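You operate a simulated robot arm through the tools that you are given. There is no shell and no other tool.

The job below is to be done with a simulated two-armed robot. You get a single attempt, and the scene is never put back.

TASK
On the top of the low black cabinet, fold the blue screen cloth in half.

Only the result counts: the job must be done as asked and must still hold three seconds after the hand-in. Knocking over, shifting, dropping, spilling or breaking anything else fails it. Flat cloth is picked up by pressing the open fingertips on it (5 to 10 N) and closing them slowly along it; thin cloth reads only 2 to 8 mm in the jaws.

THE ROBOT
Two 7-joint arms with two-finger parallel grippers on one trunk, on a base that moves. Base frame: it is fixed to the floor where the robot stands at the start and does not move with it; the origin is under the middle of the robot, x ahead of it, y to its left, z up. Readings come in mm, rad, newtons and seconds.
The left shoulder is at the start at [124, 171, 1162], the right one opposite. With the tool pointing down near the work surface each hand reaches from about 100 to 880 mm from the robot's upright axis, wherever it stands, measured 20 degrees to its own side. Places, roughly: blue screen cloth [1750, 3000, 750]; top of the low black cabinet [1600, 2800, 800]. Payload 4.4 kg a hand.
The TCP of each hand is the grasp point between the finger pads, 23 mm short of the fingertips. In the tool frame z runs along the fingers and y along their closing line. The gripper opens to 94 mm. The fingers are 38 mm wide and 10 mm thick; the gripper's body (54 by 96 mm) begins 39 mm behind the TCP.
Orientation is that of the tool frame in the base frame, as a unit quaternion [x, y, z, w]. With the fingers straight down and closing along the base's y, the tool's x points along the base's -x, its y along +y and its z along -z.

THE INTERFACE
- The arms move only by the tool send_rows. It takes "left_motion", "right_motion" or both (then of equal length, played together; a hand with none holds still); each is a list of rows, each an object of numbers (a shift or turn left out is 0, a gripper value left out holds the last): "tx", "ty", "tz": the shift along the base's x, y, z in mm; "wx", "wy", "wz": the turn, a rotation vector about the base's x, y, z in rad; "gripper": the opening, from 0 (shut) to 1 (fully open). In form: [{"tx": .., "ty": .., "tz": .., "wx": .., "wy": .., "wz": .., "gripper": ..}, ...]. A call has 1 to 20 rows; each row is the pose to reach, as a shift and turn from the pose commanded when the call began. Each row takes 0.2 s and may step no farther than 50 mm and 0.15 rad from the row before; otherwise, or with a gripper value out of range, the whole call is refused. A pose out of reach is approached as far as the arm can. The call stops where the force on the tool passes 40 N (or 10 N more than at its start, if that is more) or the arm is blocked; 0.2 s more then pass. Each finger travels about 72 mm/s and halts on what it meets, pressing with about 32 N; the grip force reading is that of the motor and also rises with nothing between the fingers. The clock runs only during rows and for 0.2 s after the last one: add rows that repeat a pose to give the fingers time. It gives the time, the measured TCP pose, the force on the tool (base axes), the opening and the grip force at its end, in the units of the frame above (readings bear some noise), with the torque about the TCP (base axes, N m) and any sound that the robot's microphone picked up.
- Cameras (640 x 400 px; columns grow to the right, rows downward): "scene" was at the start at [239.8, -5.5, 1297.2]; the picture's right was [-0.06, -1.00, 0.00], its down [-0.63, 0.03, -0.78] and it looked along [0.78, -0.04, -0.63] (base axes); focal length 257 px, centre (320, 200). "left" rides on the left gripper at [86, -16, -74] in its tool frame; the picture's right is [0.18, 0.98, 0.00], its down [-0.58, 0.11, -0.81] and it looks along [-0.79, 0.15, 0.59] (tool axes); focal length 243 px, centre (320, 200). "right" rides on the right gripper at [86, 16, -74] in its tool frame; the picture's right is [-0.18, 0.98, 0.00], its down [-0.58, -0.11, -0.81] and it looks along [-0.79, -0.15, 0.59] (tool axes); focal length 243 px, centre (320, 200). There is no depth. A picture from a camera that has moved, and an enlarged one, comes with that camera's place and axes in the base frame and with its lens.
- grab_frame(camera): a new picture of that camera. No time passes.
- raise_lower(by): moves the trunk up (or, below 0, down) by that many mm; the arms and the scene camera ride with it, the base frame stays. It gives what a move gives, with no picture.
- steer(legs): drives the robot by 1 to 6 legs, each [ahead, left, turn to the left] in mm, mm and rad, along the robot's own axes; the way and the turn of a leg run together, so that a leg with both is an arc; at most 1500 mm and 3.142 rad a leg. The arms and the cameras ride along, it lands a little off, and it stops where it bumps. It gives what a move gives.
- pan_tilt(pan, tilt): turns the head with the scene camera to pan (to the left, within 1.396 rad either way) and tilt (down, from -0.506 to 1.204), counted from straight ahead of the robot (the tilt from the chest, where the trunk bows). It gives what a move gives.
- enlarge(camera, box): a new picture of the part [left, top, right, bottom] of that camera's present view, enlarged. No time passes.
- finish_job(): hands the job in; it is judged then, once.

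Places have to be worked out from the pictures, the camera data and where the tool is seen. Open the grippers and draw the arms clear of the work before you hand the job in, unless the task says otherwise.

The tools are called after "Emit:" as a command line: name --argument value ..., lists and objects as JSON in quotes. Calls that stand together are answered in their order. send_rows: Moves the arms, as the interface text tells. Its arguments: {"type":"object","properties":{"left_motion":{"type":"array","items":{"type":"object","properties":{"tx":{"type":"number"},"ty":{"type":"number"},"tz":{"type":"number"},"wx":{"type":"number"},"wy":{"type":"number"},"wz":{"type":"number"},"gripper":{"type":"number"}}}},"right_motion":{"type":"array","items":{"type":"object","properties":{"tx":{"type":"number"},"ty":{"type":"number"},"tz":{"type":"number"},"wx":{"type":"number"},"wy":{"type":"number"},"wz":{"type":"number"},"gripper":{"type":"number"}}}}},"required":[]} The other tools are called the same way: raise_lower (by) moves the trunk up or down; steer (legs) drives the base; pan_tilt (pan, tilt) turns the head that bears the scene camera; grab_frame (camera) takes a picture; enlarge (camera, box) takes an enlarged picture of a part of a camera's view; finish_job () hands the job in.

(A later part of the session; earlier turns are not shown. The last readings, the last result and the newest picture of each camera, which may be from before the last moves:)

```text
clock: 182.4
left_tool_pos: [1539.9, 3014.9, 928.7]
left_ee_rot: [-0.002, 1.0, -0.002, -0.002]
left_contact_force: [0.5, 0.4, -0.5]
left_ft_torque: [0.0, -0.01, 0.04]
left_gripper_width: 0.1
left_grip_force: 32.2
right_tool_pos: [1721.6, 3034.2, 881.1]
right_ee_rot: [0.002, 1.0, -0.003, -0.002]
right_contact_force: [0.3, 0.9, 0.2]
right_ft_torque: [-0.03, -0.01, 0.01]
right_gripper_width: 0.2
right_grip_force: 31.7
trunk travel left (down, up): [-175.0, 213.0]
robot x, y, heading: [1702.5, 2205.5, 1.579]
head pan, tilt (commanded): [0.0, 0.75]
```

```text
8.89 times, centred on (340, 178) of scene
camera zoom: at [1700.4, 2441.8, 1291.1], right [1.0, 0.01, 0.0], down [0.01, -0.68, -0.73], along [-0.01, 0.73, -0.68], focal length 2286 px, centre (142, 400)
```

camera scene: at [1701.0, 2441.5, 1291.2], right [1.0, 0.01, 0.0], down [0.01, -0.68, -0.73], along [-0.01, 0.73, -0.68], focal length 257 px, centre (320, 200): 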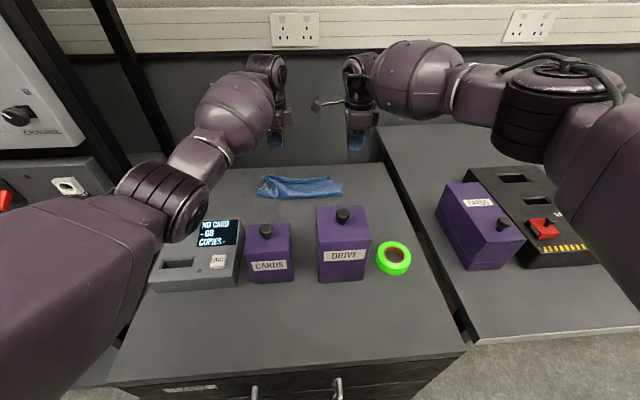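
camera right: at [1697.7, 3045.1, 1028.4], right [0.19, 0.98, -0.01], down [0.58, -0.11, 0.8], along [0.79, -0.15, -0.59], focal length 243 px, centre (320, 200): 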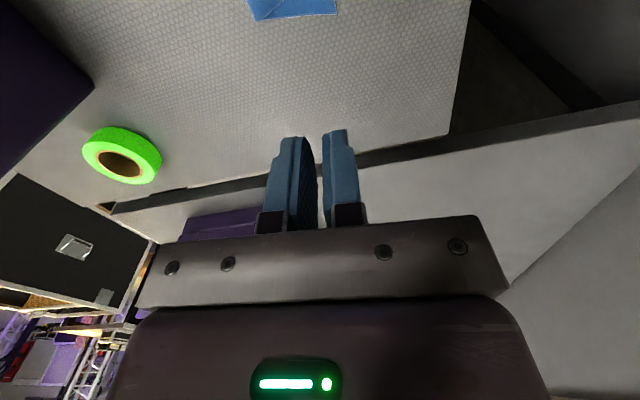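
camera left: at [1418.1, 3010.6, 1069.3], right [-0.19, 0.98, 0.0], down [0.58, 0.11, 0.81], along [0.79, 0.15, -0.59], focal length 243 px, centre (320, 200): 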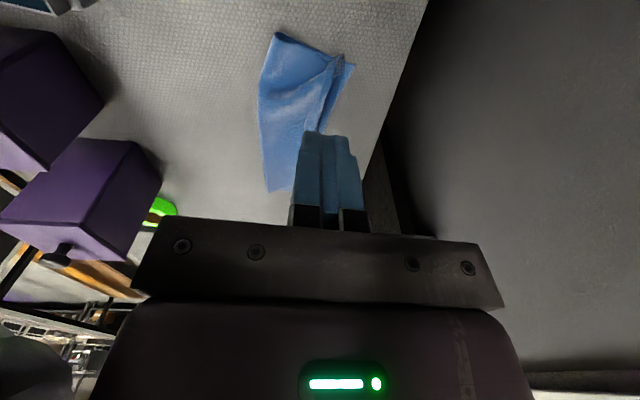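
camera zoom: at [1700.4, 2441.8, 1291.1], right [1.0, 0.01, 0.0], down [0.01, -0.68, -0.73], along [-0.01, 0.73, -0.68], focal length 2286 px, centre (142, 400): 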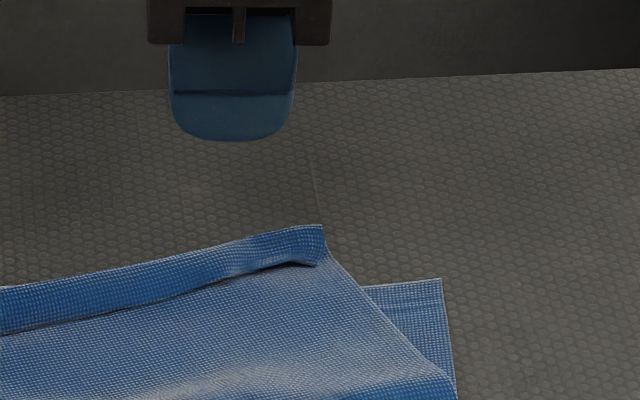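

The right corner's hem is at y ≈ 3027 with its bend at 3050 (x ≈ 1745). I position the narrow jaws just above both hems: left at (1562, 3014) with the hem on the far side, right at (1742, 3031).

Emit:
send_rows --left_motion '[{"tx": 8, "tz": -20, "gripper": 0.11}, {"tx": 16, "tz": -40}, {"tx": 22, "tz": -60}, {"tx": 22, "tz": -78}, {"tx": 22, "tz": -90}, {"tx": 22, "tz": -90}]' --right_motion '[{"tx": 8, "ty": -1, "tz": 0, "gripper": 0.13}, {"tx": 15, "ty": -3, "tz": -5}, {"tx": 20, "ty": -3, "tz": -15}, {"tx": 20, "ty": -3, "tz": -28}, {"tx": 20, "ty": -3, "tz": -42}, {"tx": 20, "ty": -3, "tz": -42}]'

Emit:
enlarge --camera "left" --box '[200, 40, 440, 220]'

Emit:
enlarge --camera "right" --box '[180, 20, 420, 200]'

```text
clock: 183.8
left_tool_pos: [1563.8, 3016.7, 838.0]
left_ee_rot: [0.0, 1.0, -0.001, -0.001]
left_contact_force: [-0.3, -0.4, -0.5]
left_ft_torque: [-0.01, -0.03, 0.01]
left_gripper_width: 10.4
left_grip_force: 0.2
right_tool_pos: [1740.4, 3030.9, 839.3]
right_ee_rot: [0.001, 1.0, -0.002, -0.002]
right_contact_force: [0.0, 1.1, -0.5]
right_ft_torque: [0.0, 0.01, -0.02]
right_gripper_width: 12.2
right_grip_force: 0.1
trunk travel left (down, up): [-175.0, 213.0]
robot x, y, heading: [1701.6, 2207.7, 1.583]
head pan, tilt (commanded): [0.0, 0.75]
```

```text
2.22 times, centred on (320, 130) of left
camera zoom: at [1477.4, 3000.0, 914.1], right [-0.19, 0.98, 0.0], down [0.58, 0.11, 0.81], along [0.79, 0.15, -0.59], focal length 539 px, centre (320, 356)
```

zoom: 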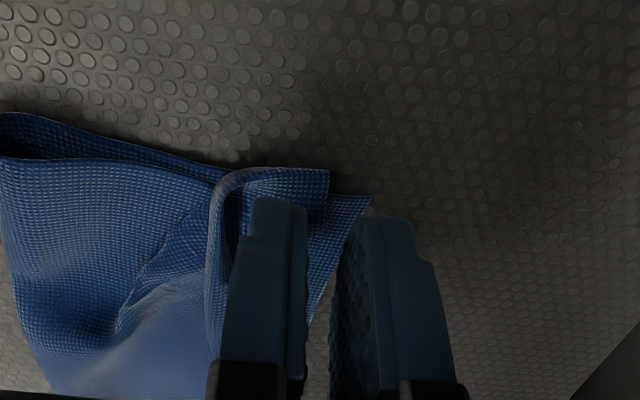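

```text
2.22 times, centred on (300, 110) of right
camera zoom: at [1654.3, 3047.3, 914.2], right [0.19, 0.98, -0.01], down [0.58, -0.11, 0.8], along [0.79, -0.15, -0.59], focal length 539 px, centre (364, 400)
```

zoom: 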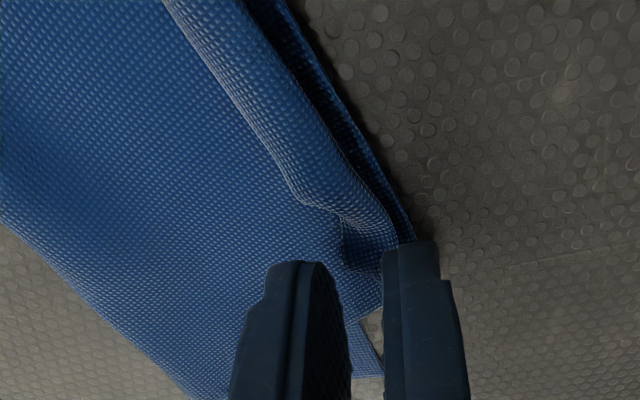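

Both gaps line up with the hems. I shift the left 3 mm toward the robot for a safer bite and lower both to light contact.

Emit:
send_rows --left_motion '[{"ty": -3}, {"ty": -3, "tz": -5}, {"ty": -3, "tz": -9}, {"ty": -3, "tz": -11.5}, {"ty": -3, "tz": -13}, {"ty": -3, "tz": -13}]' --right_motion '[{"tz": 0}, {"tz": -5}, {"tz": -9}, {"tz": -11.5}, {"tz": -13.5}, {"tz": -13.5}]'

Emit:
enlarge --camera "left" --box '[200, 40, 440, 220]'

Emit:
enlarge --camera "right" --box '[180, 20, 420, 200]'

```text
clock: 185.2
left_tool_pos: [1562.4, 3013.3, 826.3]
left_ee_rot: [-0.002, 1.0, -0.001, -0.002]
left_contact_force: [0.7, 0.2, 0.1]
left_ft_torque: [0.02, 0.01, 0.01]
left_gripper_width: 10.4
left_grip_force: 0.0
right_tool_pos: [1742.7, 3028.5, 826.6]
right_ee_rot: [0.001, 1.0, -0.003, -0.002]
right_contact_force: [0.5, -0.9, 0.4]
right_ft_torque: [0.01, 0.04, -0.01]
right_gripper_width: 12.1
right_grip_force: 0.0
trunk travel left (down, up): [-175.0, 213.0]
robot x, y, heading: [1698.3, 2202.9, 1.577]
head pan, tilt (commanded): [0.0, 0.75]
```

```text
2.22 times, centred on (320, 130) of left
camera zoom: at [1477.1, 2996.9, 902.1], right [-0.19, 0.98, 0.0], down [0.58, 0.11, 0.81], along [0.79, 0.15, -0.59], focal length 539 px, centre (320, 356)
```

zoom: 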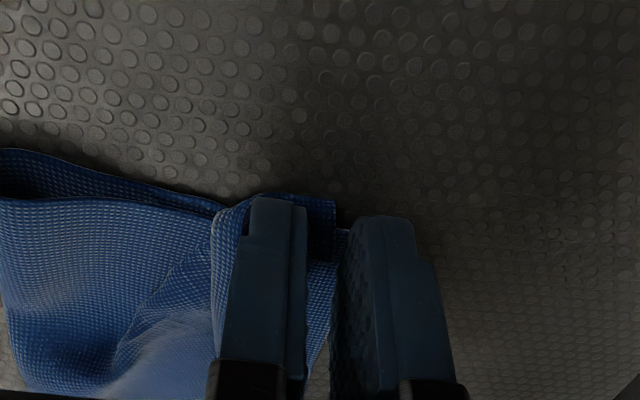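

```text
2.22 times, centred on (300, 110) of right
camera zoom: at [1655.2, 3046.0, 900.8], right [0.19, 0.98, -0.01], down [0.58, -0.11, 0.8], along [0.79, -0.15, -0.59], focal length 539 px, centre (364, 400)
```

zoom: 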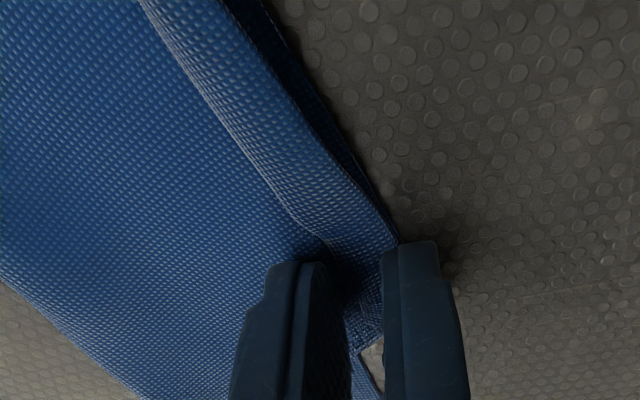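

There's almost no force yet. I lower both 1.5 mm more, close slowly, and lift 15 mm to verify.

Emit:
send_rows --left_motion '[{"tz": -1}, {"tz": -1.6}, {"tz": -1.6}, {"tz": -1.6, "gripper": 0.09}, {"tz": -1.6, "gripper": 0.07}, {"tz": -1.6, "gripper": 0.05}, {"tz": -1.6, "gripper": 0.03}, {"tz": -1.6, "gripper": 0.01}, {"tz": -1.6, "gripper": 0.0}, {"tz": -1.6, "gripper": 0.0}, {"tz": -1.6, "gripper": 0.0}, {"tz": 4}, {"tz": 9}, {"tz": 15}]' --right_motion '[{"tz": -1}, {"tz": -1.8}, {"tz": -1.8}, {"tz": -1.8, "gripper": 0.11}, {"tz": -1.8, "gripper": 0.09}, {"tz": -1.8, "gripper": 0.07}, {"tz": -1.8, "gripper": 0.05}, {"tz": -1.8, "gripper": 0.03}, {"tz": -1.8, "gripper": 0.01}, {"tz": -1.8, "gripper": 0.0}, {"tz": -1.8, "gripper": 0.0}, {"tz": 4}, {"tz": 9}, {"tz": 15}]'

Emit:
enlarge --camera "left" --box '[200, 40, 440, 220]'

Emit:
enlarge --camera "right" --box '[180, 20, 420, 200]'

Emit:
enlarge --camera "scene" --box '[240, 140, 380, 230]'

```text
clock: 188.2
left_tool_pos: [1565.0, 3013.8, 841.4]
left_ee_rot: [0.0, 1.0, -0.001, -0.001]
left_contact_force: [0.2, -0.4, 0.3]
left_ft_torque: [0.0, 0.01, -0.01]
left_gripper_width: 0.1
left_grip_force: 32.2
right_tool_pos: [1741.5, 3030.9, 840.6]
right_ee_rot: [0.001, 1.0, -0.002, -0.002]
right_contact_force: [0.1, 0.3, -0.4]
right_ft_torque: [-0.01, 0.01, -0.01]
right_gripper_width: 1.3
right_grip_force: 32.2
trunk travel left (down, up): [-175.0, 213.0]
robot x, y, heading: [1700.7, 2207.7, 1.582]
head pan, tilt (commanded): [0.0, 0.75]
```

```text
2.22 times, centred on (320, 130) of left
camera zoom: at [1478.4, 2997.5, 917.2], right [-0.19, 0.98, 0.0], down [0.58, 0.11, 0.8], along [0.79, 0.15, -0.59], focal length 539 px, centre (320, 356)
```

zoom: 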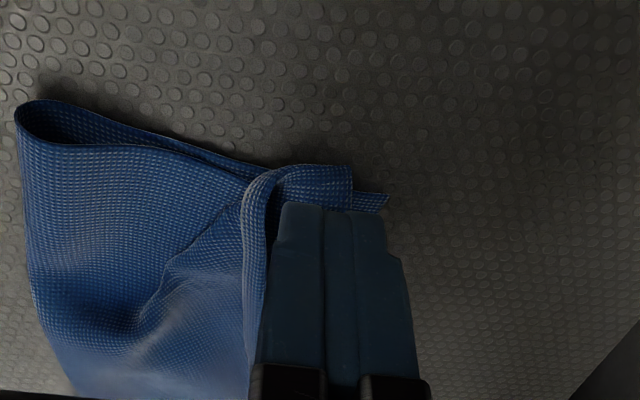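

```text
2.22 times, centred on (300, 110) of right
camera zoom: at [1654.8, 3046.6, 916.0], right [0.19, 0.98, -0.01], down [0.58, -0.11, 0.8], along [0.79, -0.15, -0.59], focal length 539 px, centre (364, 400)
```

zoom: 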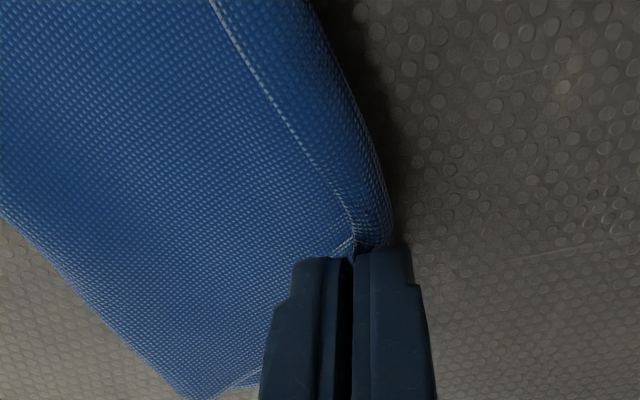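

```text
4.44 times, centred on (310, 185) of scene
camera zoom: at [1701.1, 2441.3, 1291.2], right [1.0, 0.01, 0.0], down [0.01, -0.68, -0.73], along [-0.01, 0.73, -0.68], focal length 1143 px, centre (364, 267)
```

zoom: 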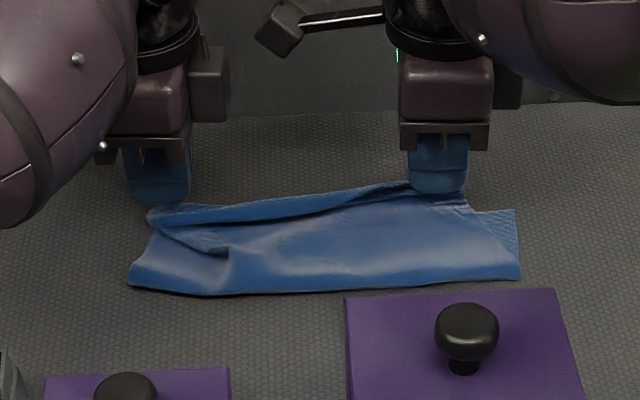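

The right hem is held (1.3 mm), but the left slipped off. Keeping the right still, I open the left to 14 mm, shift 3 mm toward the robot and press a bit more firmly.

Emit:
send_rows --left_motion '[{"gripper": 0.15, "ty": -2}, {"gripper": 0.15, "ty": -3}, {"gripper": 0.15, "ty": -3, "tz": -5}, {"gripper": 0.15, "ty": -3, "tz": -10}, {"gripper": 0.15, "ty": -3, "tz": -14}, {"gripper": 0.15, "ty": -3, "tz": -16.5}, {"gripper": 0.15, "ty": -3, "tz": -18.2}, {"gripper": 0.15, "ty": -3, "tz": -18.2}]'

Emit:
enlarge --camera "left" --box '[200, 40, 440, 220]'

```text
clock: 190.0
left_tool_pos: [1563.1, 3010.6, 824.6]
left_ee_rot: [-0.001, 1.0, 0.001, -0.001]
left_contact_force: [-0.3, 0.3, 14.7]
left_ft_torque: [-0.18, -0.1, -0.02]
left_gripper_width: 14.0
left_grip_force: 0.1
right_tool_pos: [1741.4, 3029.5, 841.8]
right_ee_rot: [0.001, 1.0, -0.001, -0.002]
right_contact_force: [0.1, -0.6, -0.1]
right_ft_torque: [0.0, 0.0, 0.0]
right_gripper_width: 1.3
right_grip_force: 31.8
trunk travel left (down, up): [-175.0, 213.0]
robot x, y, heading: [1699.5, 2209.3, 1.58]
head pan, tilt (commanded): [0.0, 0.75]
```

```text
2.22 times, centred on (320, 130) of left
camera zoom: at [1476.9, 2993.8, 901.2], right [-0.19, 0.98, 0.0], down [0.58, 0.11, 0.81], along [0.79, 0.15, -0.59], focal length 539 px, centre (320, 356)
```

zoom: 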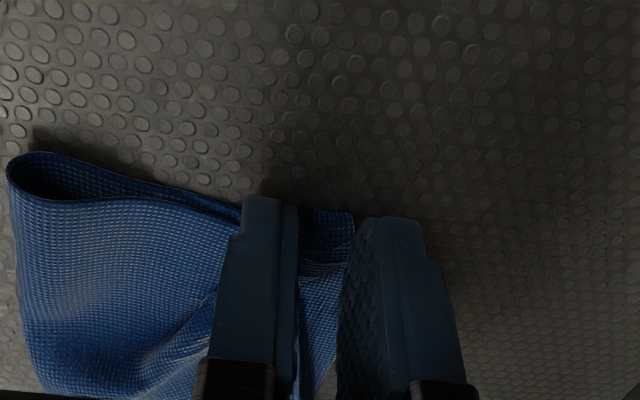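

Contact is 14.7 N, more than needed. I ease up 2 mm, close slowly, and lift 15 mm to check.

Emit:
send_rows --left_motion '[{"tz": 1}, {"tz": 2}, {"tz": 2, "gripper": 0.13}, {"tz": 2, "gripper": 0.11}, {"tz": 2, "gripper": 0.09}, {"tz": 2, "gripper": 0.07}, {"tz": 2, "gripper": 0.05}, {"tz": 2, "gripper": 0.03}, {"tz": 2, "gripper": 0.01}, {"tz": 2, "gripper": 0.0}, {"tz": 2, "gripper": 0.0}, {"tz": 2, "gripper": 0.0}, {"tz": 7}, {"tz": 12}, {"tz": 18}]'

Emit:
enlarge --camera "left" --box '[200, 40, 440, 220]'

Emit:
enlarge --camera "scene" --box '[240, 140, 380, 230]'

```text
clock: 193.2
left_tool_pos: [1563.9, 3011.0, 842.5]
left_ee_rot: [-0.001, 1.0, -0.002, 0.0]
left_contact_force: [-0.9, -0.2, 0.8]
left_ft_torque: [-0.02, 0.0, 0.02]
left_gripper_width: 0.0
left_grip_force: 32.2
right_tool_pos: [1741.4, 3029.4, 840.4]
right_ee_rot: [0.0, 1.0, -0.003, -0.002]
right_contact_force: [0.4, 0.5, 0.2]
right_ft_torque: [0.0, 0.0, -0.04]
right_gripper_width: 1.3
right_grip_force: 31.7
trunk travel left (down, up): [-175.0, 213.0]
robot x, y, heading: [1699.7, 2207.3, 1.583]
head pan, tilt (commanded): [0.0, 0.75]
```

```text
2.22 times, centred on (320, 130) of left
camera zoom: at [1478.0, 2993.6, 916.7], right [-0.19, 0.98, 0.0], down [0.58, 0.11, 0.81], along [0.79, 0.15, -0.59], focal length 539 px, centre (320, 356)
```

zoom: 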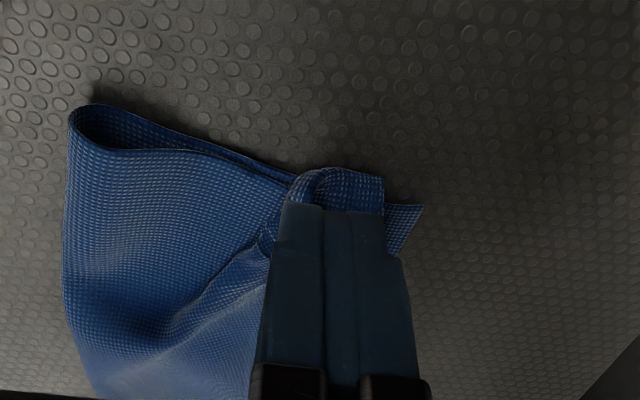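

```text
4.44 times, centred on (310, 185) of scene
camera zoom: at [1701.0, 2441.6, 1291.1], right [1.0, 0.01, 0.0], down [0.01, -0.68, -0.73], along [-0.01, 0.73, -0.68], focal length 1143 px, centre (364, 267)
```

zoom: 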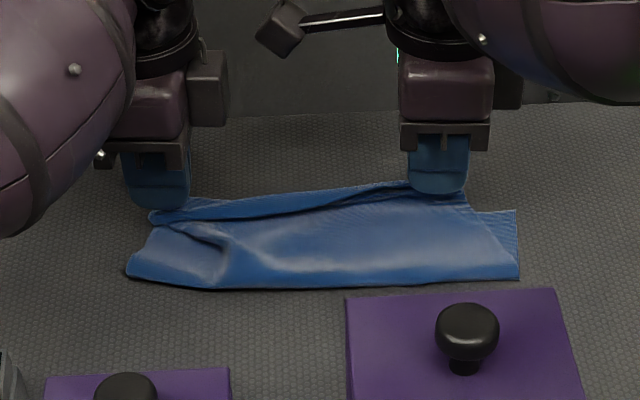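

The left strip keeps slipping, but a standing ridge runs at y ≈ 3001 just in front of it. I grip that ridge instead: jaws 28 mm open around y 3001, tips just above the lower layers.

Emit:
send_rows --left_motion '[{"tz": 6, "gripper": 0.3}, {"tz": 6, "ty": -5, "gripper": 0.3}, {"tz": 6, "ty": -10, "tx": 3, "gripper": 0.3}, {"tz": 0, "ty": -10, "tx": 3, "gripper": 0.3}, {"tz": -7, "ty": -10, "tx": 3, "gripper": 0.3}, {"tz": -13, "ty": -10, "tx": 3, "gripper": 0.3}, {"tz": -16.5, "ty": -10, "tx": 3, "gripper": 0.3}, {"tz": -16.5, "ty": -10, "tx": 3, "gripper": 0.3}]'

Emit:
enlarge --camera "left" --box '[200, 40, 440, 220]'

```text
clock: 195.0
left_tool_pos: [1566.8, 3000.6, 825.0]
left_ee_rot: [-0.002, 1.0, -0.002, -0.001]
left_contact_force: [-0.4, -0.1, 2.9]
left_ft_torque: [0.07, -0.01, 0.02]
left_gripper_width: 28.2
left_grip_force: 0.1
right_tool_pos: [1740.5, 3029.8, 841.1]
right_ee_rot: [0.0, 1.0, -0.003, -0.002]
right_contact_force: [-1.1, -0.3, 0.5]
right_ft_torque: [-0.03, 0.01, 0.0]
right_gripper_width: 1.4
right_grip_force: 32.3
trunk travel left (down, up): [-175.0, 213.0]
robot x, y, heading: [1703.4, 2209.3, 1.583]
head pan, tilt (commanded): [0.0, 0.75]
```

```text
2.22 times, centred on (320, 130) of left
camera zoom: at [1480.2, 2983.8, 901.2], right [-0.19, 0.98, 0.0], down [0.58, 0.11, 0.81], along [0.79, 0.15, -0.59], focal length 539 px, centre (320, 356)
```

zoom: 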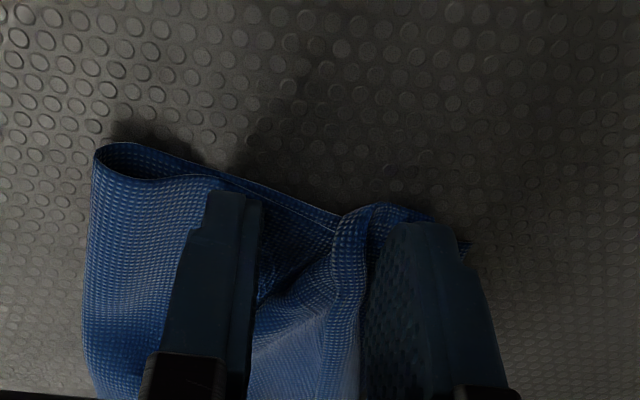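

The ridge stands between the fingers. I raise 2 mm so the tips skim the lower layers, close slowly on the ridge, then lift to check.

Emit:
send_rows --left_motion '[{"tz": 2}, {"tz": 2, "gripper": 0.27}, {"tz": 2, "gripper": 0.24}, {"tz": 2, "gripper": 0.21}, {"tz": 2, "gripper": 0.18}, {"tz": 2, "gripper": 0.15}, {"tz": 2, "gripper": 0.12}, {"tz": 2, "gripper": 0.09}, {"tz": 2, "gripper": 0.06}, {"tz": 2, "gripper": 0.03}, {"tz": 2, "gripper": 0.0}, {"tz": 2, "gripper": 0.0}, {"tz": 2, "gripper": 0.0}, {"tz": 8}, {"tz": 14}, {"tz": 20}]'

Emit:
enlarge --camera "left" --box '[200, 40, 440, 220]'

Emit:
enlarge --camera "scene" --box '[240, 140, 380, 230]'

```text
clock: 198.4
left_tool_pos: [1566.4, 3001.1, 844.9]
left_ee_rot: [-0.001, 1.0, -0.001, -0.001]
left_contact_force: [0.4, 0.1, -0.5]
left_ft_torque: [0.02, -0.05, 0.04]
left_gripper_width: 2.3
left_grip_force: 32.0
right_tool_pos: [1741.5, 3030.6, 841.8]
right_ee_rot: [0.001, 1.0, -0.003, -0.002]
right_contact_force: [-0.4, 0.3, 0.5]
right_ft_torque: [-0.01, 0.02, 0.03]
right_gripper_width: 1.3
right_grip_force: 31.8
trunk travel left (down, up): [-175.0, 213.0]
robot x, y, heading: [1700.0, 2206.4, 1.583]
head pan, tilt (commanded): [0.0, 0.75]
```

```text
2.22 times, centred on (320, 130) of left
camera zoom: at [1479.6, 2984.0, 921.1], right [-0.19, 0.98, 0.0], down [0.58, 0.11, 0.81], along [0.79, 0.15, -0.59], focal length 539 px, centre (320, 356)
```

zoom: 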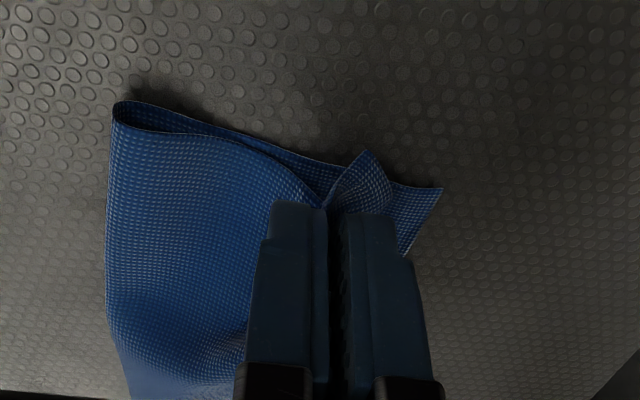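

```text
4.44 times, centred on (310, 185) of scene
camera zoom: at [1701.0, 2441.4, 1291.2], right [1.0, 0.01, 0.0], down [0.01, -0.68, -0.73], along [-0.01, 0.73, -0.68], focal length 1143 px, centre (364, 267)
```

zoom: 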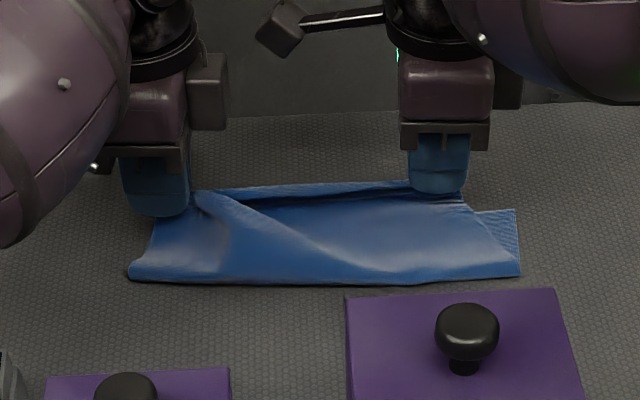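

Now the left holds the ridge (2.3 mm) with the corner hem pointing outward, and the right holds its hem. I lift both into the hanging position, spreading the hands back to the cloth's full width to take the skew out.

Emit:
send_rows --left_motion '[{"tx": 0, "ty": -3, "tz": 10}, {"tx": 0, "ty": -7, "tz": 20}, {"tx": 1, "ty": -13, "tz": 30}, {"tx": 1, "ty": -20, "tz": 39}, {"tx": 2, "ty": -28, "tz": 46}, {"tx": 2, "ty": -37, "tz": 52}, {"tx": 3, "ty": -46, "tz": 56}, {"tx": 3, "ty": -55, "tz": 59}, {"tx": 4, "ty": -64, "tz": 61}, {"tx": 4, "ty": -72, "tz": 62}, {"tx": 4, "ty": -76, "tz": 63}, {"tx": 4, "ty": -76, "tz": 63}]' --right_motion '[{"tx": 2, "ty": -5, "tz": 12}, {"tx": 5, "ty": -11, "tz": 24}, {"tx": 9, "ty": -19, "tz": 35}, {"tx": 13, "ty": -29, "tz": 45}, {"tx": 18, "ty": -40, "tz": 53}, {"tx": 23, "ty": -52, "tz": 60}, {"tx": 28, "ty": -64, "tz": 65}, {"tx": 33, "ty": -76, "tz": 69}, {"tx": 37, "ty": -87, "tz": 72}, {"tx": 40, "ty": -97, "tz": 73}, {"tx": 41, "ty": -105, "tz": 74}, {"tx": 41, "ty": -105, "tz": 74}]'

Emit:
grab_frame --camera "left"

Emit:
grab_frame --camera "right"

Emit:
enlarge --camera "scene" --box '[240, 130, 380, 230]'

```text
clock: 201.0
left_tool_pos: [1572.4, 2924.7, 907.1]
left_ee_rot: [0.0, 1.0, -0.002, 0.001]
left_contact_force: [34.6, -0.6, 0.3]
left_ft_torque: [0.01, -0.76, -0.04]
left_gripper_width: 2.4
left_grip_force: 32.1
right_tool_pos: [1780.4, 2923.7, 916.1]
right_ee_rot: [0.0, 1.0, -0.002, -0.003]
right_contact_force: [-34.7, -0.4, -0.9]
right_ft_torque: [0.01, 0.85, -0.06]
right_gripper_width: 1.5
right_grip_force: 31.9
trunk travel left (down, up): [-175.0, 213.0]
robot x, y, heading: [1700.9, 2204.0, 1.581]
head pan, tilt (commanded): [0.0, 0.75]
```

```text
taken
camera left: at [1486.2, 2907.5, 982.8], right [-0.18, 0.98, 0.0], down [0.58, 0.11, 0.81], along [0.79, 0.15, -0.59], focal length 243 px, centre (320, 200)
```

left: 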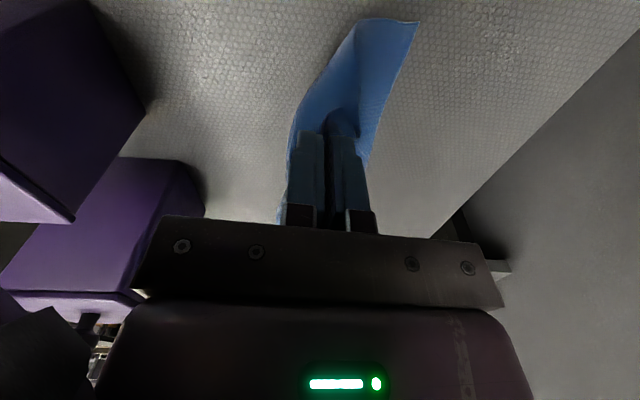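

```text
taken
camera right: at [1693.8, 2941.6, 990.8], right [0.18, 0.98, -0.01], down [0.59, -0.11, 0.8], along [0.79, -0.15, -0.6], focal length 243 px, centre (320, 200)
```

right: 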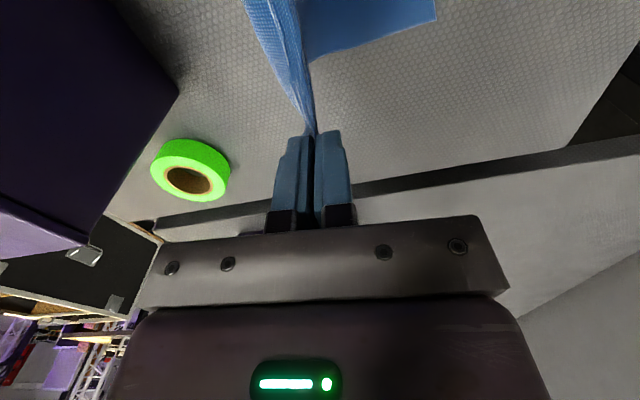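

```text
4.00 times, centred on (310, 180) of scene
camera zoom: at [1700.9, 2441.6, 1291.1], right [1.0, 0.01, 0.0], down [0.01, -0.68, -0.73], along [-0.01, 0.73, -0.68], focal length 1029 px, centre (360, 280)
```

zoom: 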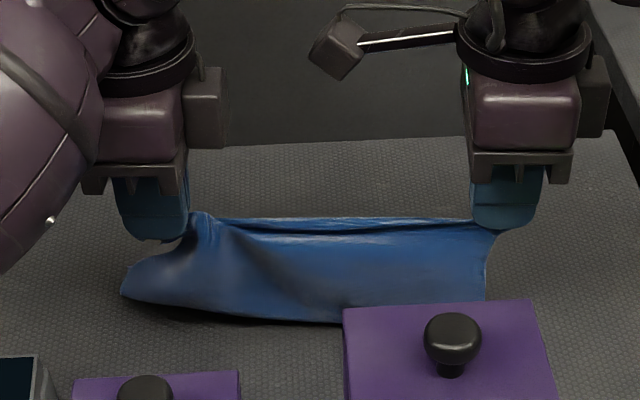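

The hem is overstretched (34 N sideways), so I relax the spacing by about 9 mm and check.

Emit:
send_rows --left_motion '[{"tx": 0}, {"tx": 0}, {"tx": 0}, {"tx": 0}]' --right_motion '[{"tx": -3}, {"tx": -6}, {"tx": -9}, {"tx": -9}]'

Emit:
enlarge --camera "left" --box '[220, 0, 460, 180]'

Emit:
enlarge --camera "scene" --box '[240, 130, 380, 230]'

```text
clock: 202.0
left_tool_pos: [1571.2, 2924.6, 907.2]
left_ee_rot: [-0.003, 1.0, -0.002, 0.0]
left_contact_force: [18.9, 0.1, -0.8]
left_ft_torque: [0.02, -0.37, -0.03]
left_gripper_width: 2.3
left_grip_force: 32.3
right_tool_pos: [1774.0, 2925.3, 914.8]
right_ee_rot: [0.002, 1.0, -0.003, -0.002]
right_contact_force: [-18.6, -0.1, -0.6]
right_ft_torque: [0.0, 0.44, -0.04]
right_gripper_width: 1.5
right_grip_force: 31.5
trunk travel left (down, up): [-175.0, 213.0]
robot x, y, heading: [1702.7, 2205.1, 1.581]
head pan, tilt (commanded): [0.0, 0.75]
```

```text
2.22 times, centred on (340, 90) of left
camera zoom: at [1484.1, 2907.6, 983.1], right [-0.19, 0.98, 0.0], down [0.58, 0.11, 0.8], along [0.79, 0.15, -0.59], focal length 539 px, centre (276, 444)
```

zoom: 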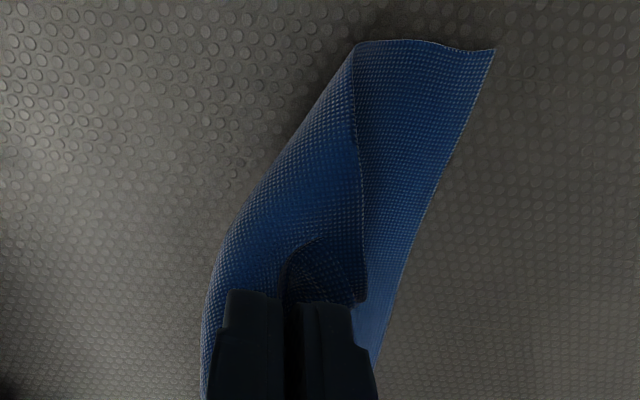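

```text
4.00 times, centred on (310, 180) of scene
camera zoom: at [1701.0, 2441.5, 1291.2], right [1.0, 0.01, 0.0], down [0.01, -0.68, -0.73], along [-0.01, 0.73, -0.68], focal length 1029 px, centre (360, 280)
```

zoom: 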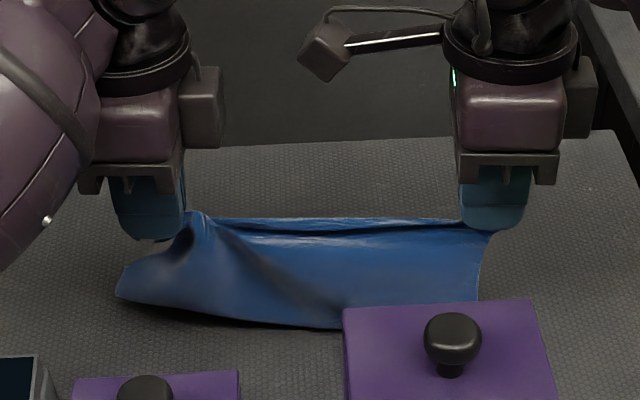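

The lift dragged the whole cloth toward me: its back edge is now at y ≈ 2980 (left) to 3004 (right), and the fold is far too close to it. I relax the tension and move both hands toward the robot and down, so the fold rolls back to the middle, staying clear of the canisters.

Emit:
send_rows --left_motion '[{"tx": 2, "ty": -5, "tz": -2}, {"tx": 4, "ty": -10, "tz": -5}, {"tx": 5, "ty": -15, "tz": -8}, {"tx": 5, "ty": -20, "tz": -12}, {"tx": 5, "ty": -25, "tz": -16}, {"tx": 5, "ty": -30, "tz": -20}, {"tx": 5, "ty": -33, "tz": -24}, {"tx": 5, "ty": -33, "tz": -24}]' --right_motion '[{"tx": -1, "ty": -4, "tz": -2}, {"tx": -2, "ty": -8, "tz": -5}, {"tx": -2, "ty": -12, "tz": -8}, {"tx": -2, "ty": -16, "tz": -12}, {"tx": -2, "ty": -20, "tz": -16}, {"tx": -2, "ty": -24, "tz": -20}, {"tx": -2, "ty": -27, "tz": -24}, {"tx": -2, "ty": -27, "tz": -24}]'

Emit:
grab_frame --camera "left"

Emit:
grab_frame --camera "right"

Emit:
enlarge --camera "scene" --box '[240, 130, 380, 230]'

```text
clock: 203.8
left_tool_pos: [1575.0, 2890.7, 884.5]
left_ee_rot: [-0.002, 1.0, 0.0, -0.001]
left_contact_force: [3.6, 0.4, 0.0]
left_ft_torque: [0.0, -0.05, 0.05]
left_gripper_width: 2.2
left_grip_force: 32.0
right_tool_pos: [1770.9, 2899.2, 890.8]
right_ee_rot: [0.001, 1.0, -0.003, -0.002]
right_contact_force: [-2.7, 0.4, 0.6]
right_ft_torque: [-0.03, 0.09, -0.02]
right_gripper_width: 1.3
right_grip_force: 32.2
trunk travel left (down, up): [-175.0, 213.0]
robot x, y, heading: [1700.1, 2208.3, 1.579]
head pan, tilt (commanded): [0.0, 0.75]
```

```text
taken
camera left: at [1489.1, 2874.4, 959.3], right [-0.19, 0.98, 0.0], down [0.58, 0.11, 0.81], along [0.79, 0.15, -0.59], focal length 243 px, centre (320, 200)
```

left: 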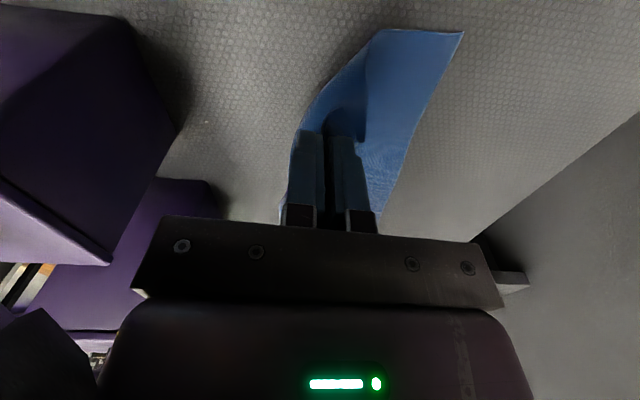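

```text
taken
camera right: at [1684.9, 2915.4, 965.6], right [0.19, 0.98, -0.01], down [0.58, -0.11, 0.8], along [0.79, -0.15, -0.59], focal length 243 px, centre (320, 200)
```

right: 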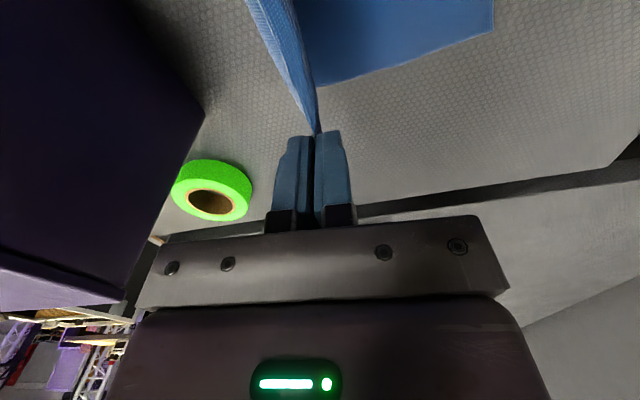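

```text
4.00 times, centred on (310, 180) of scene
camera zoom: at [1701.0, 2441.4, 1291.2], right [1.0, 0.01, 0.0], down [0.01, -0.68, -0.73], along [-0.01, 0.73, -0.68], focal length 1029 px, centre (360, 280)
```

zoom: 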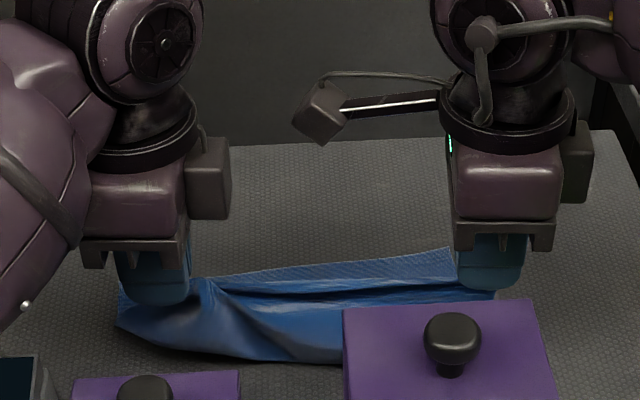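

The left grip sits well inside the corner, so it twists the cloth. I lay the top layer down over the back again, in line with the bottom layer (back edge y ≈ 2963 left, 3004 right), to let go of the left side and re-grip its corner properly.

Emit:
send_rows --left_motion '[{"tx": -2, "ty": 10, "tz": 6}, {"tx": -4, "ty": 20, "tz": 10}, {"tx": -6, "ty": 30, "tz": 11}, {"tx": -8, "ty": 40, "tz": 9}, {"tx": -10, "ty": 50, "tz": 4}, {"tx": -12, "ty": 58, "tz": -4}, {"tx": -14, "ty": 65, "tz": -14}, {"tx": -16, "ty": 70, "tz": -26}, {"tx": -17, "ty": 73, "tz": -38}, {"tx": -18, "ty": 74, "tz": -48}, {"tx": -18, "ty": 74, "tz": -55}, {"tx": -18, "ty": 74, "tz": -55}]' --right_motion '[{"tx": -2, "ty": 12, "tz": 8}, {"tx": -4, "ty": 24, "tz": 14}, {"tx": -7, "ty": 36, "tz": 17}, {"tx": -10, "ty": 48, "tz": 17}, {"tx": -13, "ty": 59, "tz": 13}, {"tx": -16, "ty": 69, "tz": 6}, {"tx": -18, "ty": 78, "tz": -4}, {"tx": -20, "ty": 85, "tz": -17}, {"tx": -21, "ty": 91, "tz": -31}, {"tx": -22, "ty": 95, "tz": -44}, {"tx": -22, "ty": 96, "tz": -54}, {"tx": -22, "ty": 96, "tz": -61}]'

Emit:
enlarge --camera "left" --box '[160, 20, 440, 220]'

Emit:
enlarge --camera "right" --box '[140, 0, 420, 200]'

Emit:
enlarge --camera "scene" --box '[240, 130, 380, 230]'

```text
clock: 206.4
left_tool_pos: [1556.6, 2964.4, 829.5]
left_ee_rot: [-0.001, 1.0, -0.001, -0.001]
left_contact_force: [0.9, 0.4, 0.8]
left_ft_torque: [0.01, -0.06, 0.0]
left_gripper_width: 2.4
left_grip_force: 32.2
right_tool_pos: [1750.0, 2993.0, 830.8]
right_ee_rot: [0.002, 1.0, -0.003, -0.002]
right_contact_force: [-2.3, -0.6, 0.6]
right_ft_torque: [-0.03, 0.07, -0.01]
right_gripper_width: 1.2
right_grip_force: 32.2
trunk travel left (down, up): [-175.0, 213.0]
robot x, y, heading: [1703.2, 2208.1, 1.58]
head pan, tilt (commanded): [0.0, 0.75]
```

```text
2.00 times, centred on (300, 120) of left
camera zoom: at [1472.2, 2948.3, 905.4], right [-0.19, 0.98, 0.0], down [0.58, 0.11, 0.81], along [0.79, 0.15, -0.59], focal length 485 px, centre (360, 360)
```

zoom: 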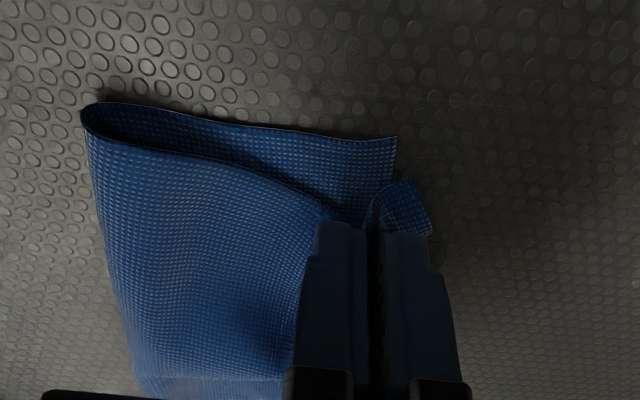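

```text
2.00 times, centred on (280, 100) of right
camera zoom: at [1663.7, 3010.3, 905.3], right [0.19, 0.98, -0.01], down [0.58, -0.11, 0.8], along [0.79, -0.15, -0.59], focal length 485 px, centre (400, 400)
```

zoom: 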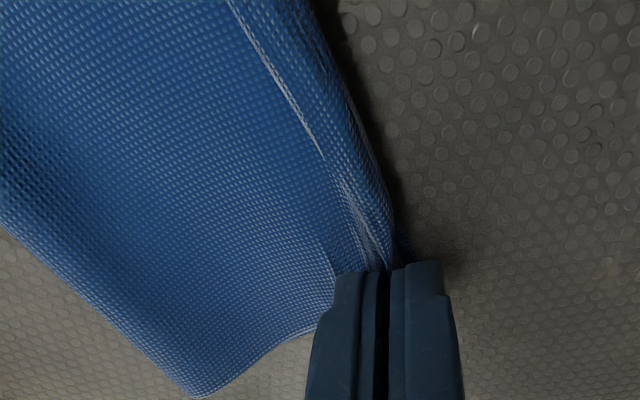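

```text
4.00 times, centred on (310, 180) of scene
camera zoom: at [1701.0, 2441.1, 1291.4], right [1.0, 0.01, 0.0], down [0.01, -0.68, -0.73], along [-0.01, 0.73, -0.68], focal length 1029 px, centre (360, 280)
```

zoom: 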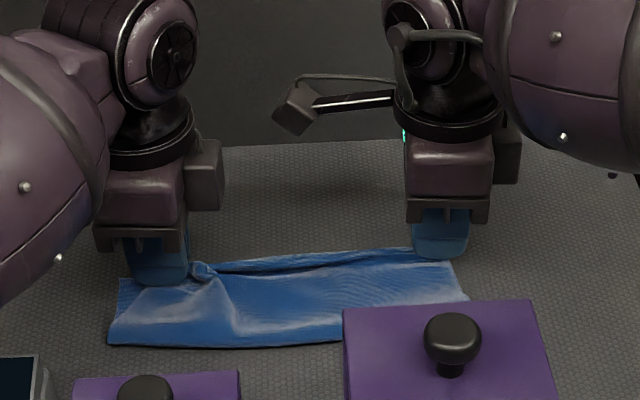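

This lay-down is decent: the front-left corner (≈1532, 2972) sits on the back-left corner (1528, 2967), and the right side is close too. The slack is in a puffy fold. I release with the jaws opened wide this time, then raise just 12 mm and check nothing is snagged.

Emit:
send_rows --left_motion '[{"tz": -1.5}, {"tz": -1.5, "gripper": 0.05}, {"tz": -1.5, "gripper": 0.1}, {"tz": -1.5, "gripper": 0.15}, {"tz": -1.5, "gripper": 0.2}, {"tz": -1.5, "gripper": 0.25}, {"tz": -1.5, "gripper": 0.3}, {"tz": -1.5, "gripper": 0.36}, {"tz": -1.5, "gripper": 0.36}, {"tz": 3}, {"tz": 7}, {"tz": 12}, {"tz": 12}]' --right_motion '[{"tz": -1.5}, {"tz": -1.5, "gripper": 0.05}, {"tz": -1.5, "gripper": 0.1}, {"tz": -1.5, "gripper": 0.15}, {"tz": -1.5, "gripper": 0.2}, {"tz": -1.5, "gripper": 0.25}, {"tz": -1.5, "gripper": 0.3}, {"tz": -1.5, "gripper": 0.36}, {"tz": -1.5, "gripper": 0.36}, {"tz": 3}, {"tz": 7}, {"tz": 12}, {"tz": 12}]'

Emit:
enlarge --camera "left" --box '[160, 20, 440, 220]'

Emit:
enlarge --camera "right" --box '[140, 0, 420, 200]'

Emit:
enlarge --camera "scene" --box '[240, 130, 380, 230]'

```text
clock: 209.2
left_tool_pos: [1557.8, 2965.8, 840.0]
left_ee_rot: [-0.001, 1.0, -0.001, 0.0]
left_contact_force: [-0.1, 0.3, 0.1]
left_ft_torque: [0.01, 0.01, 0.04]
left_gripper_width: 33.6
left_grip_force: 0.0
right_tool_pos: [1748.6, 2993.5, 841.0]
right_ee_rot: [0.0, 1.0, -0.002, -0.002]
right_contact_force: [0.1, -1.0, -0.2]
right_ft_torque: [0.0, 0.0, -0.04]
right_gripper_width: 33.8
right_grip_force: 0.2
trunk travel left (down, up): [-175.0, 213.0]
robot x, y, heading: [1701.2, 2208.8, 1.584]
head pan, tilt (commanded): [0.0, 0.75]
```

```text
2.00 times, centred on (300, 120) of left
camera zoom: at [1471.7, 2949.2, 916.0], right [-0.19, 0.98, 0.0], down [0.58, 0.11, 0.81], along [0.79, 0.15, -0.59], focal length 485 px, centre (360, 360)
```

zoom: 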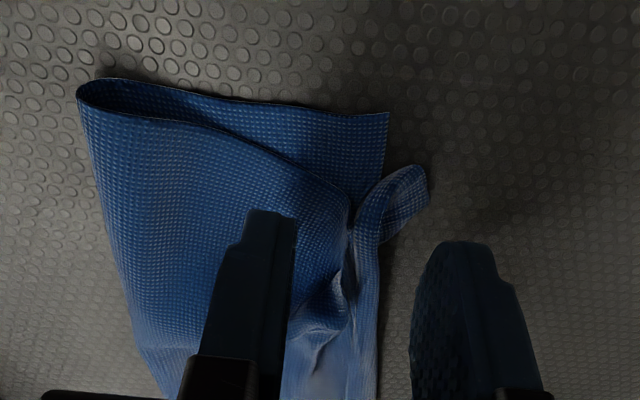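

```text
2.00 times, centred on (280, 100) of right
camera zoom: at [1662.4, 3011.1, 916.3], right [0.19, 0.98, -0.01], down [0.58, -0.11, 0.8], along [0.79, -0.15, -0.59], focal length 485 px, centre (400, 400)
```

zoom: 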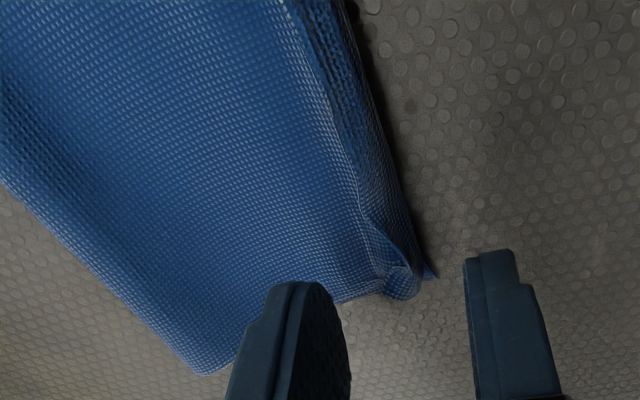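

```text
4.00 times, centred on (310, 180) of scene
camera zoom: at [1701.0, 2441.7, 1291.1], right [1.0, 0.01, 0.0], down [0.01, -0.68, -0.73], along [-0.01, 0.73, -0.68], focal length 1029 px, centre (360, 280)
```

zoom: 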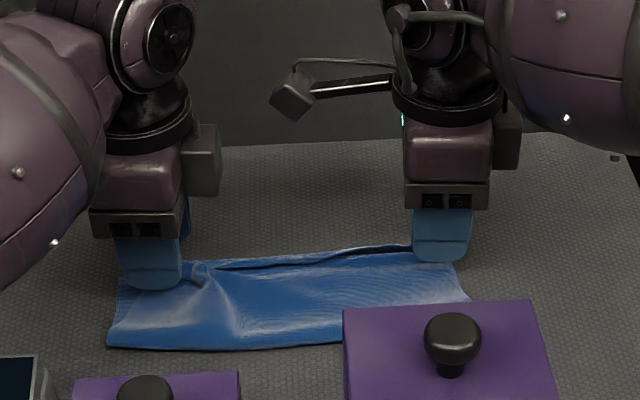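

Both are free of the cloth. I raise the hands to see the whole piece from above.

Emit:
send_rows --left_motion '[{"tz": 20}, {"tz": 50}, {"tz": 85}, {"tz": 120, "tx": -20}, {"tz": 140, "tx": -50}]' --right_motion '[{"tz": 20}, {"tz": 50}, {"tz": 85}, {"tz": 120}, {"tz": 140, "tx": 20}]'

Emit:
enlarge --camera "scene" --box '[240, 140, 380, 230]'

Emit:
enlarge --camera "left" --box '[200, 0, 440, 200]'

Emit:
enlarge --camera "right" --box '[180, 0, 400, 140]'

```text
clock: 210.4
left_tool_pos: [1506.7, 2966.9, 981.5]
left_ee_rot: [-0.001, 1.0, -0.001, -0.001]
left_contact_force: [0.5, 0.8, 0.0]
left_ft_torque: [0.03, 0.0, 0.0]
left_gripper_width: 33.7
left_grip_force: 0.1
right_tool_pos: [1769.9, 2994.9, 980.8]
right_ee_rot: [0.001, 1.0, -0.003, -0.003]
right_contact_force: [-0.2, -0.6, -0.4]
right_ft_torque: [0.01, 0.03, 0.02]
right_gripper_width: 33.9
right_grip_force: 0.0
trunk travel left (down, up): [-175.0, 213.0]
robot x, y, heading: [1701.6, 2206.2, 1.58]
head pan, tilt (commanded): [0.0, 0.75]
```

```text
4.44 times, centred on (310, 185) of scene
camera zoom: at [1701.2, 2441.0, 1291.3], right [1.0, 0.01, 0.0], down [0.01, -0.68, -0.73], along [-0.01, 0.73, -0.68], focal length 1143 px, centre (364, 267)
```

zoom: 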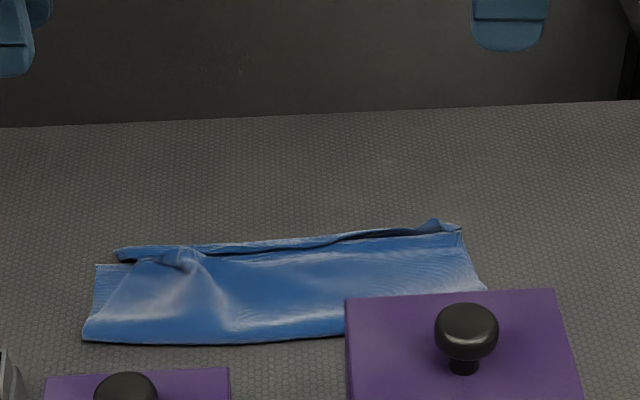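

```text
2.00 times, centred on (320, 100) of left
camera zoom: at [1420.6, 2949.4, 1057.9], right [-0.19, 0.98, 0.0], down [0.58, 0.11, 0.8], along [0.79, 0.15, -0.59], focal length 485 px, centre (320, 400)
```

zoom: 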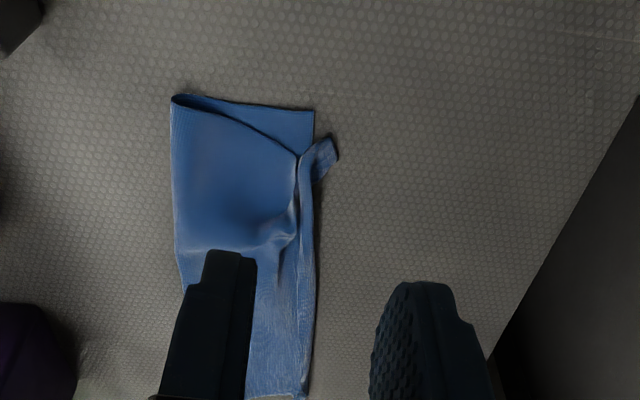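

```text
2.86 times, centred on (290, 70) of right
camera zoom: at [1684.0, 3011.4, 1055.8], right [0.19, 0.98, -0.01], down [0.58, -0.11, 0.8], along [0.79, -0.15, -0.59], focal length 693 px, centre (406, 571)
```

zoom: 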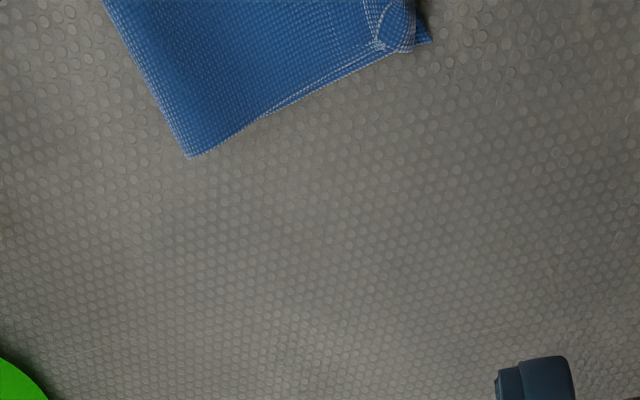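

Seen from above, the cloth is folded into a strip about 70–86 mm deep, with the bottom corners at (1528, 2966) and (1759, 3005). A small top-left flap sticks out at (1543, 2980), with wrinkles next to it. I grip that flap with the left hand to pull the top layer straight toward the left.

Emit:
send_rows --left_motion '[{"tx": 15, "ty": 4, "tz": -20, "gripper": 0.2}, {"tx": 30, "ty": 9, "tz": -50, "gripper": 0.2}, {"tx": 38, "ty": 10, "tz": -85, "gripper": 0.2}, {"tx": 38, "ty": 10, "tz": -115, "gripper": 0.2}, {"tx": 38, "ty": 10, "tz": -135, "gripper": 0.2}, {"tx": 38, "ty": 10, "tz": -145, "gripper": 0.2}, {"tx": 38, "ty": 10, "tz": -145, "gripper": 0.2}]'

Emit:
enlarge --camera "left" --box '[200, 40, 440, 220]'

```text
clock: 212.0
left_tool_pos: [1544.8, 2974.2, 835.5]
left_ee_rot: [0.0, 1.0, -0.001, -0.001]
left_contact_force: [-0.1, 0.1, 0.0]
left_ft_torque: [0.01, -0.03, 0.01]
left_gripper_width: 18.8
left_grip_force: 0.0
right_tool_pos: [1768.8, 2993.6, 979.8]
right_ee_rot: [0.001, 1.0, -0.002, -0.002]
right_contact_force: [0.5, 0.0, -0.5]
right_ft_torque: [-0.01, -0.04, 0.0]
right_gripper_width: 34.1
right_grip_force: 0.1
trunk travel left (down, up): [-175.0, 213.0]
robot x, y, heading: [1703.5, 2205.0, 1.582]
head pan, tilt (commanded): [0.0, 0.75]
```

```text
2.22 times, centred on (320, 130) of left
camera zoom: at [1459.7, 2959.0, 911.3], right [-0.19, 0.98, 0.0], down [0.58, 0.11, 0.81], along [0.79, 0.15, -0.59], focal length 539 px, centre (320, 356)
```

zoom: 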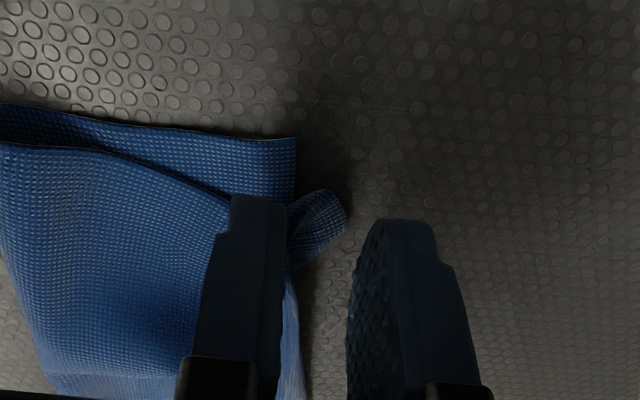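

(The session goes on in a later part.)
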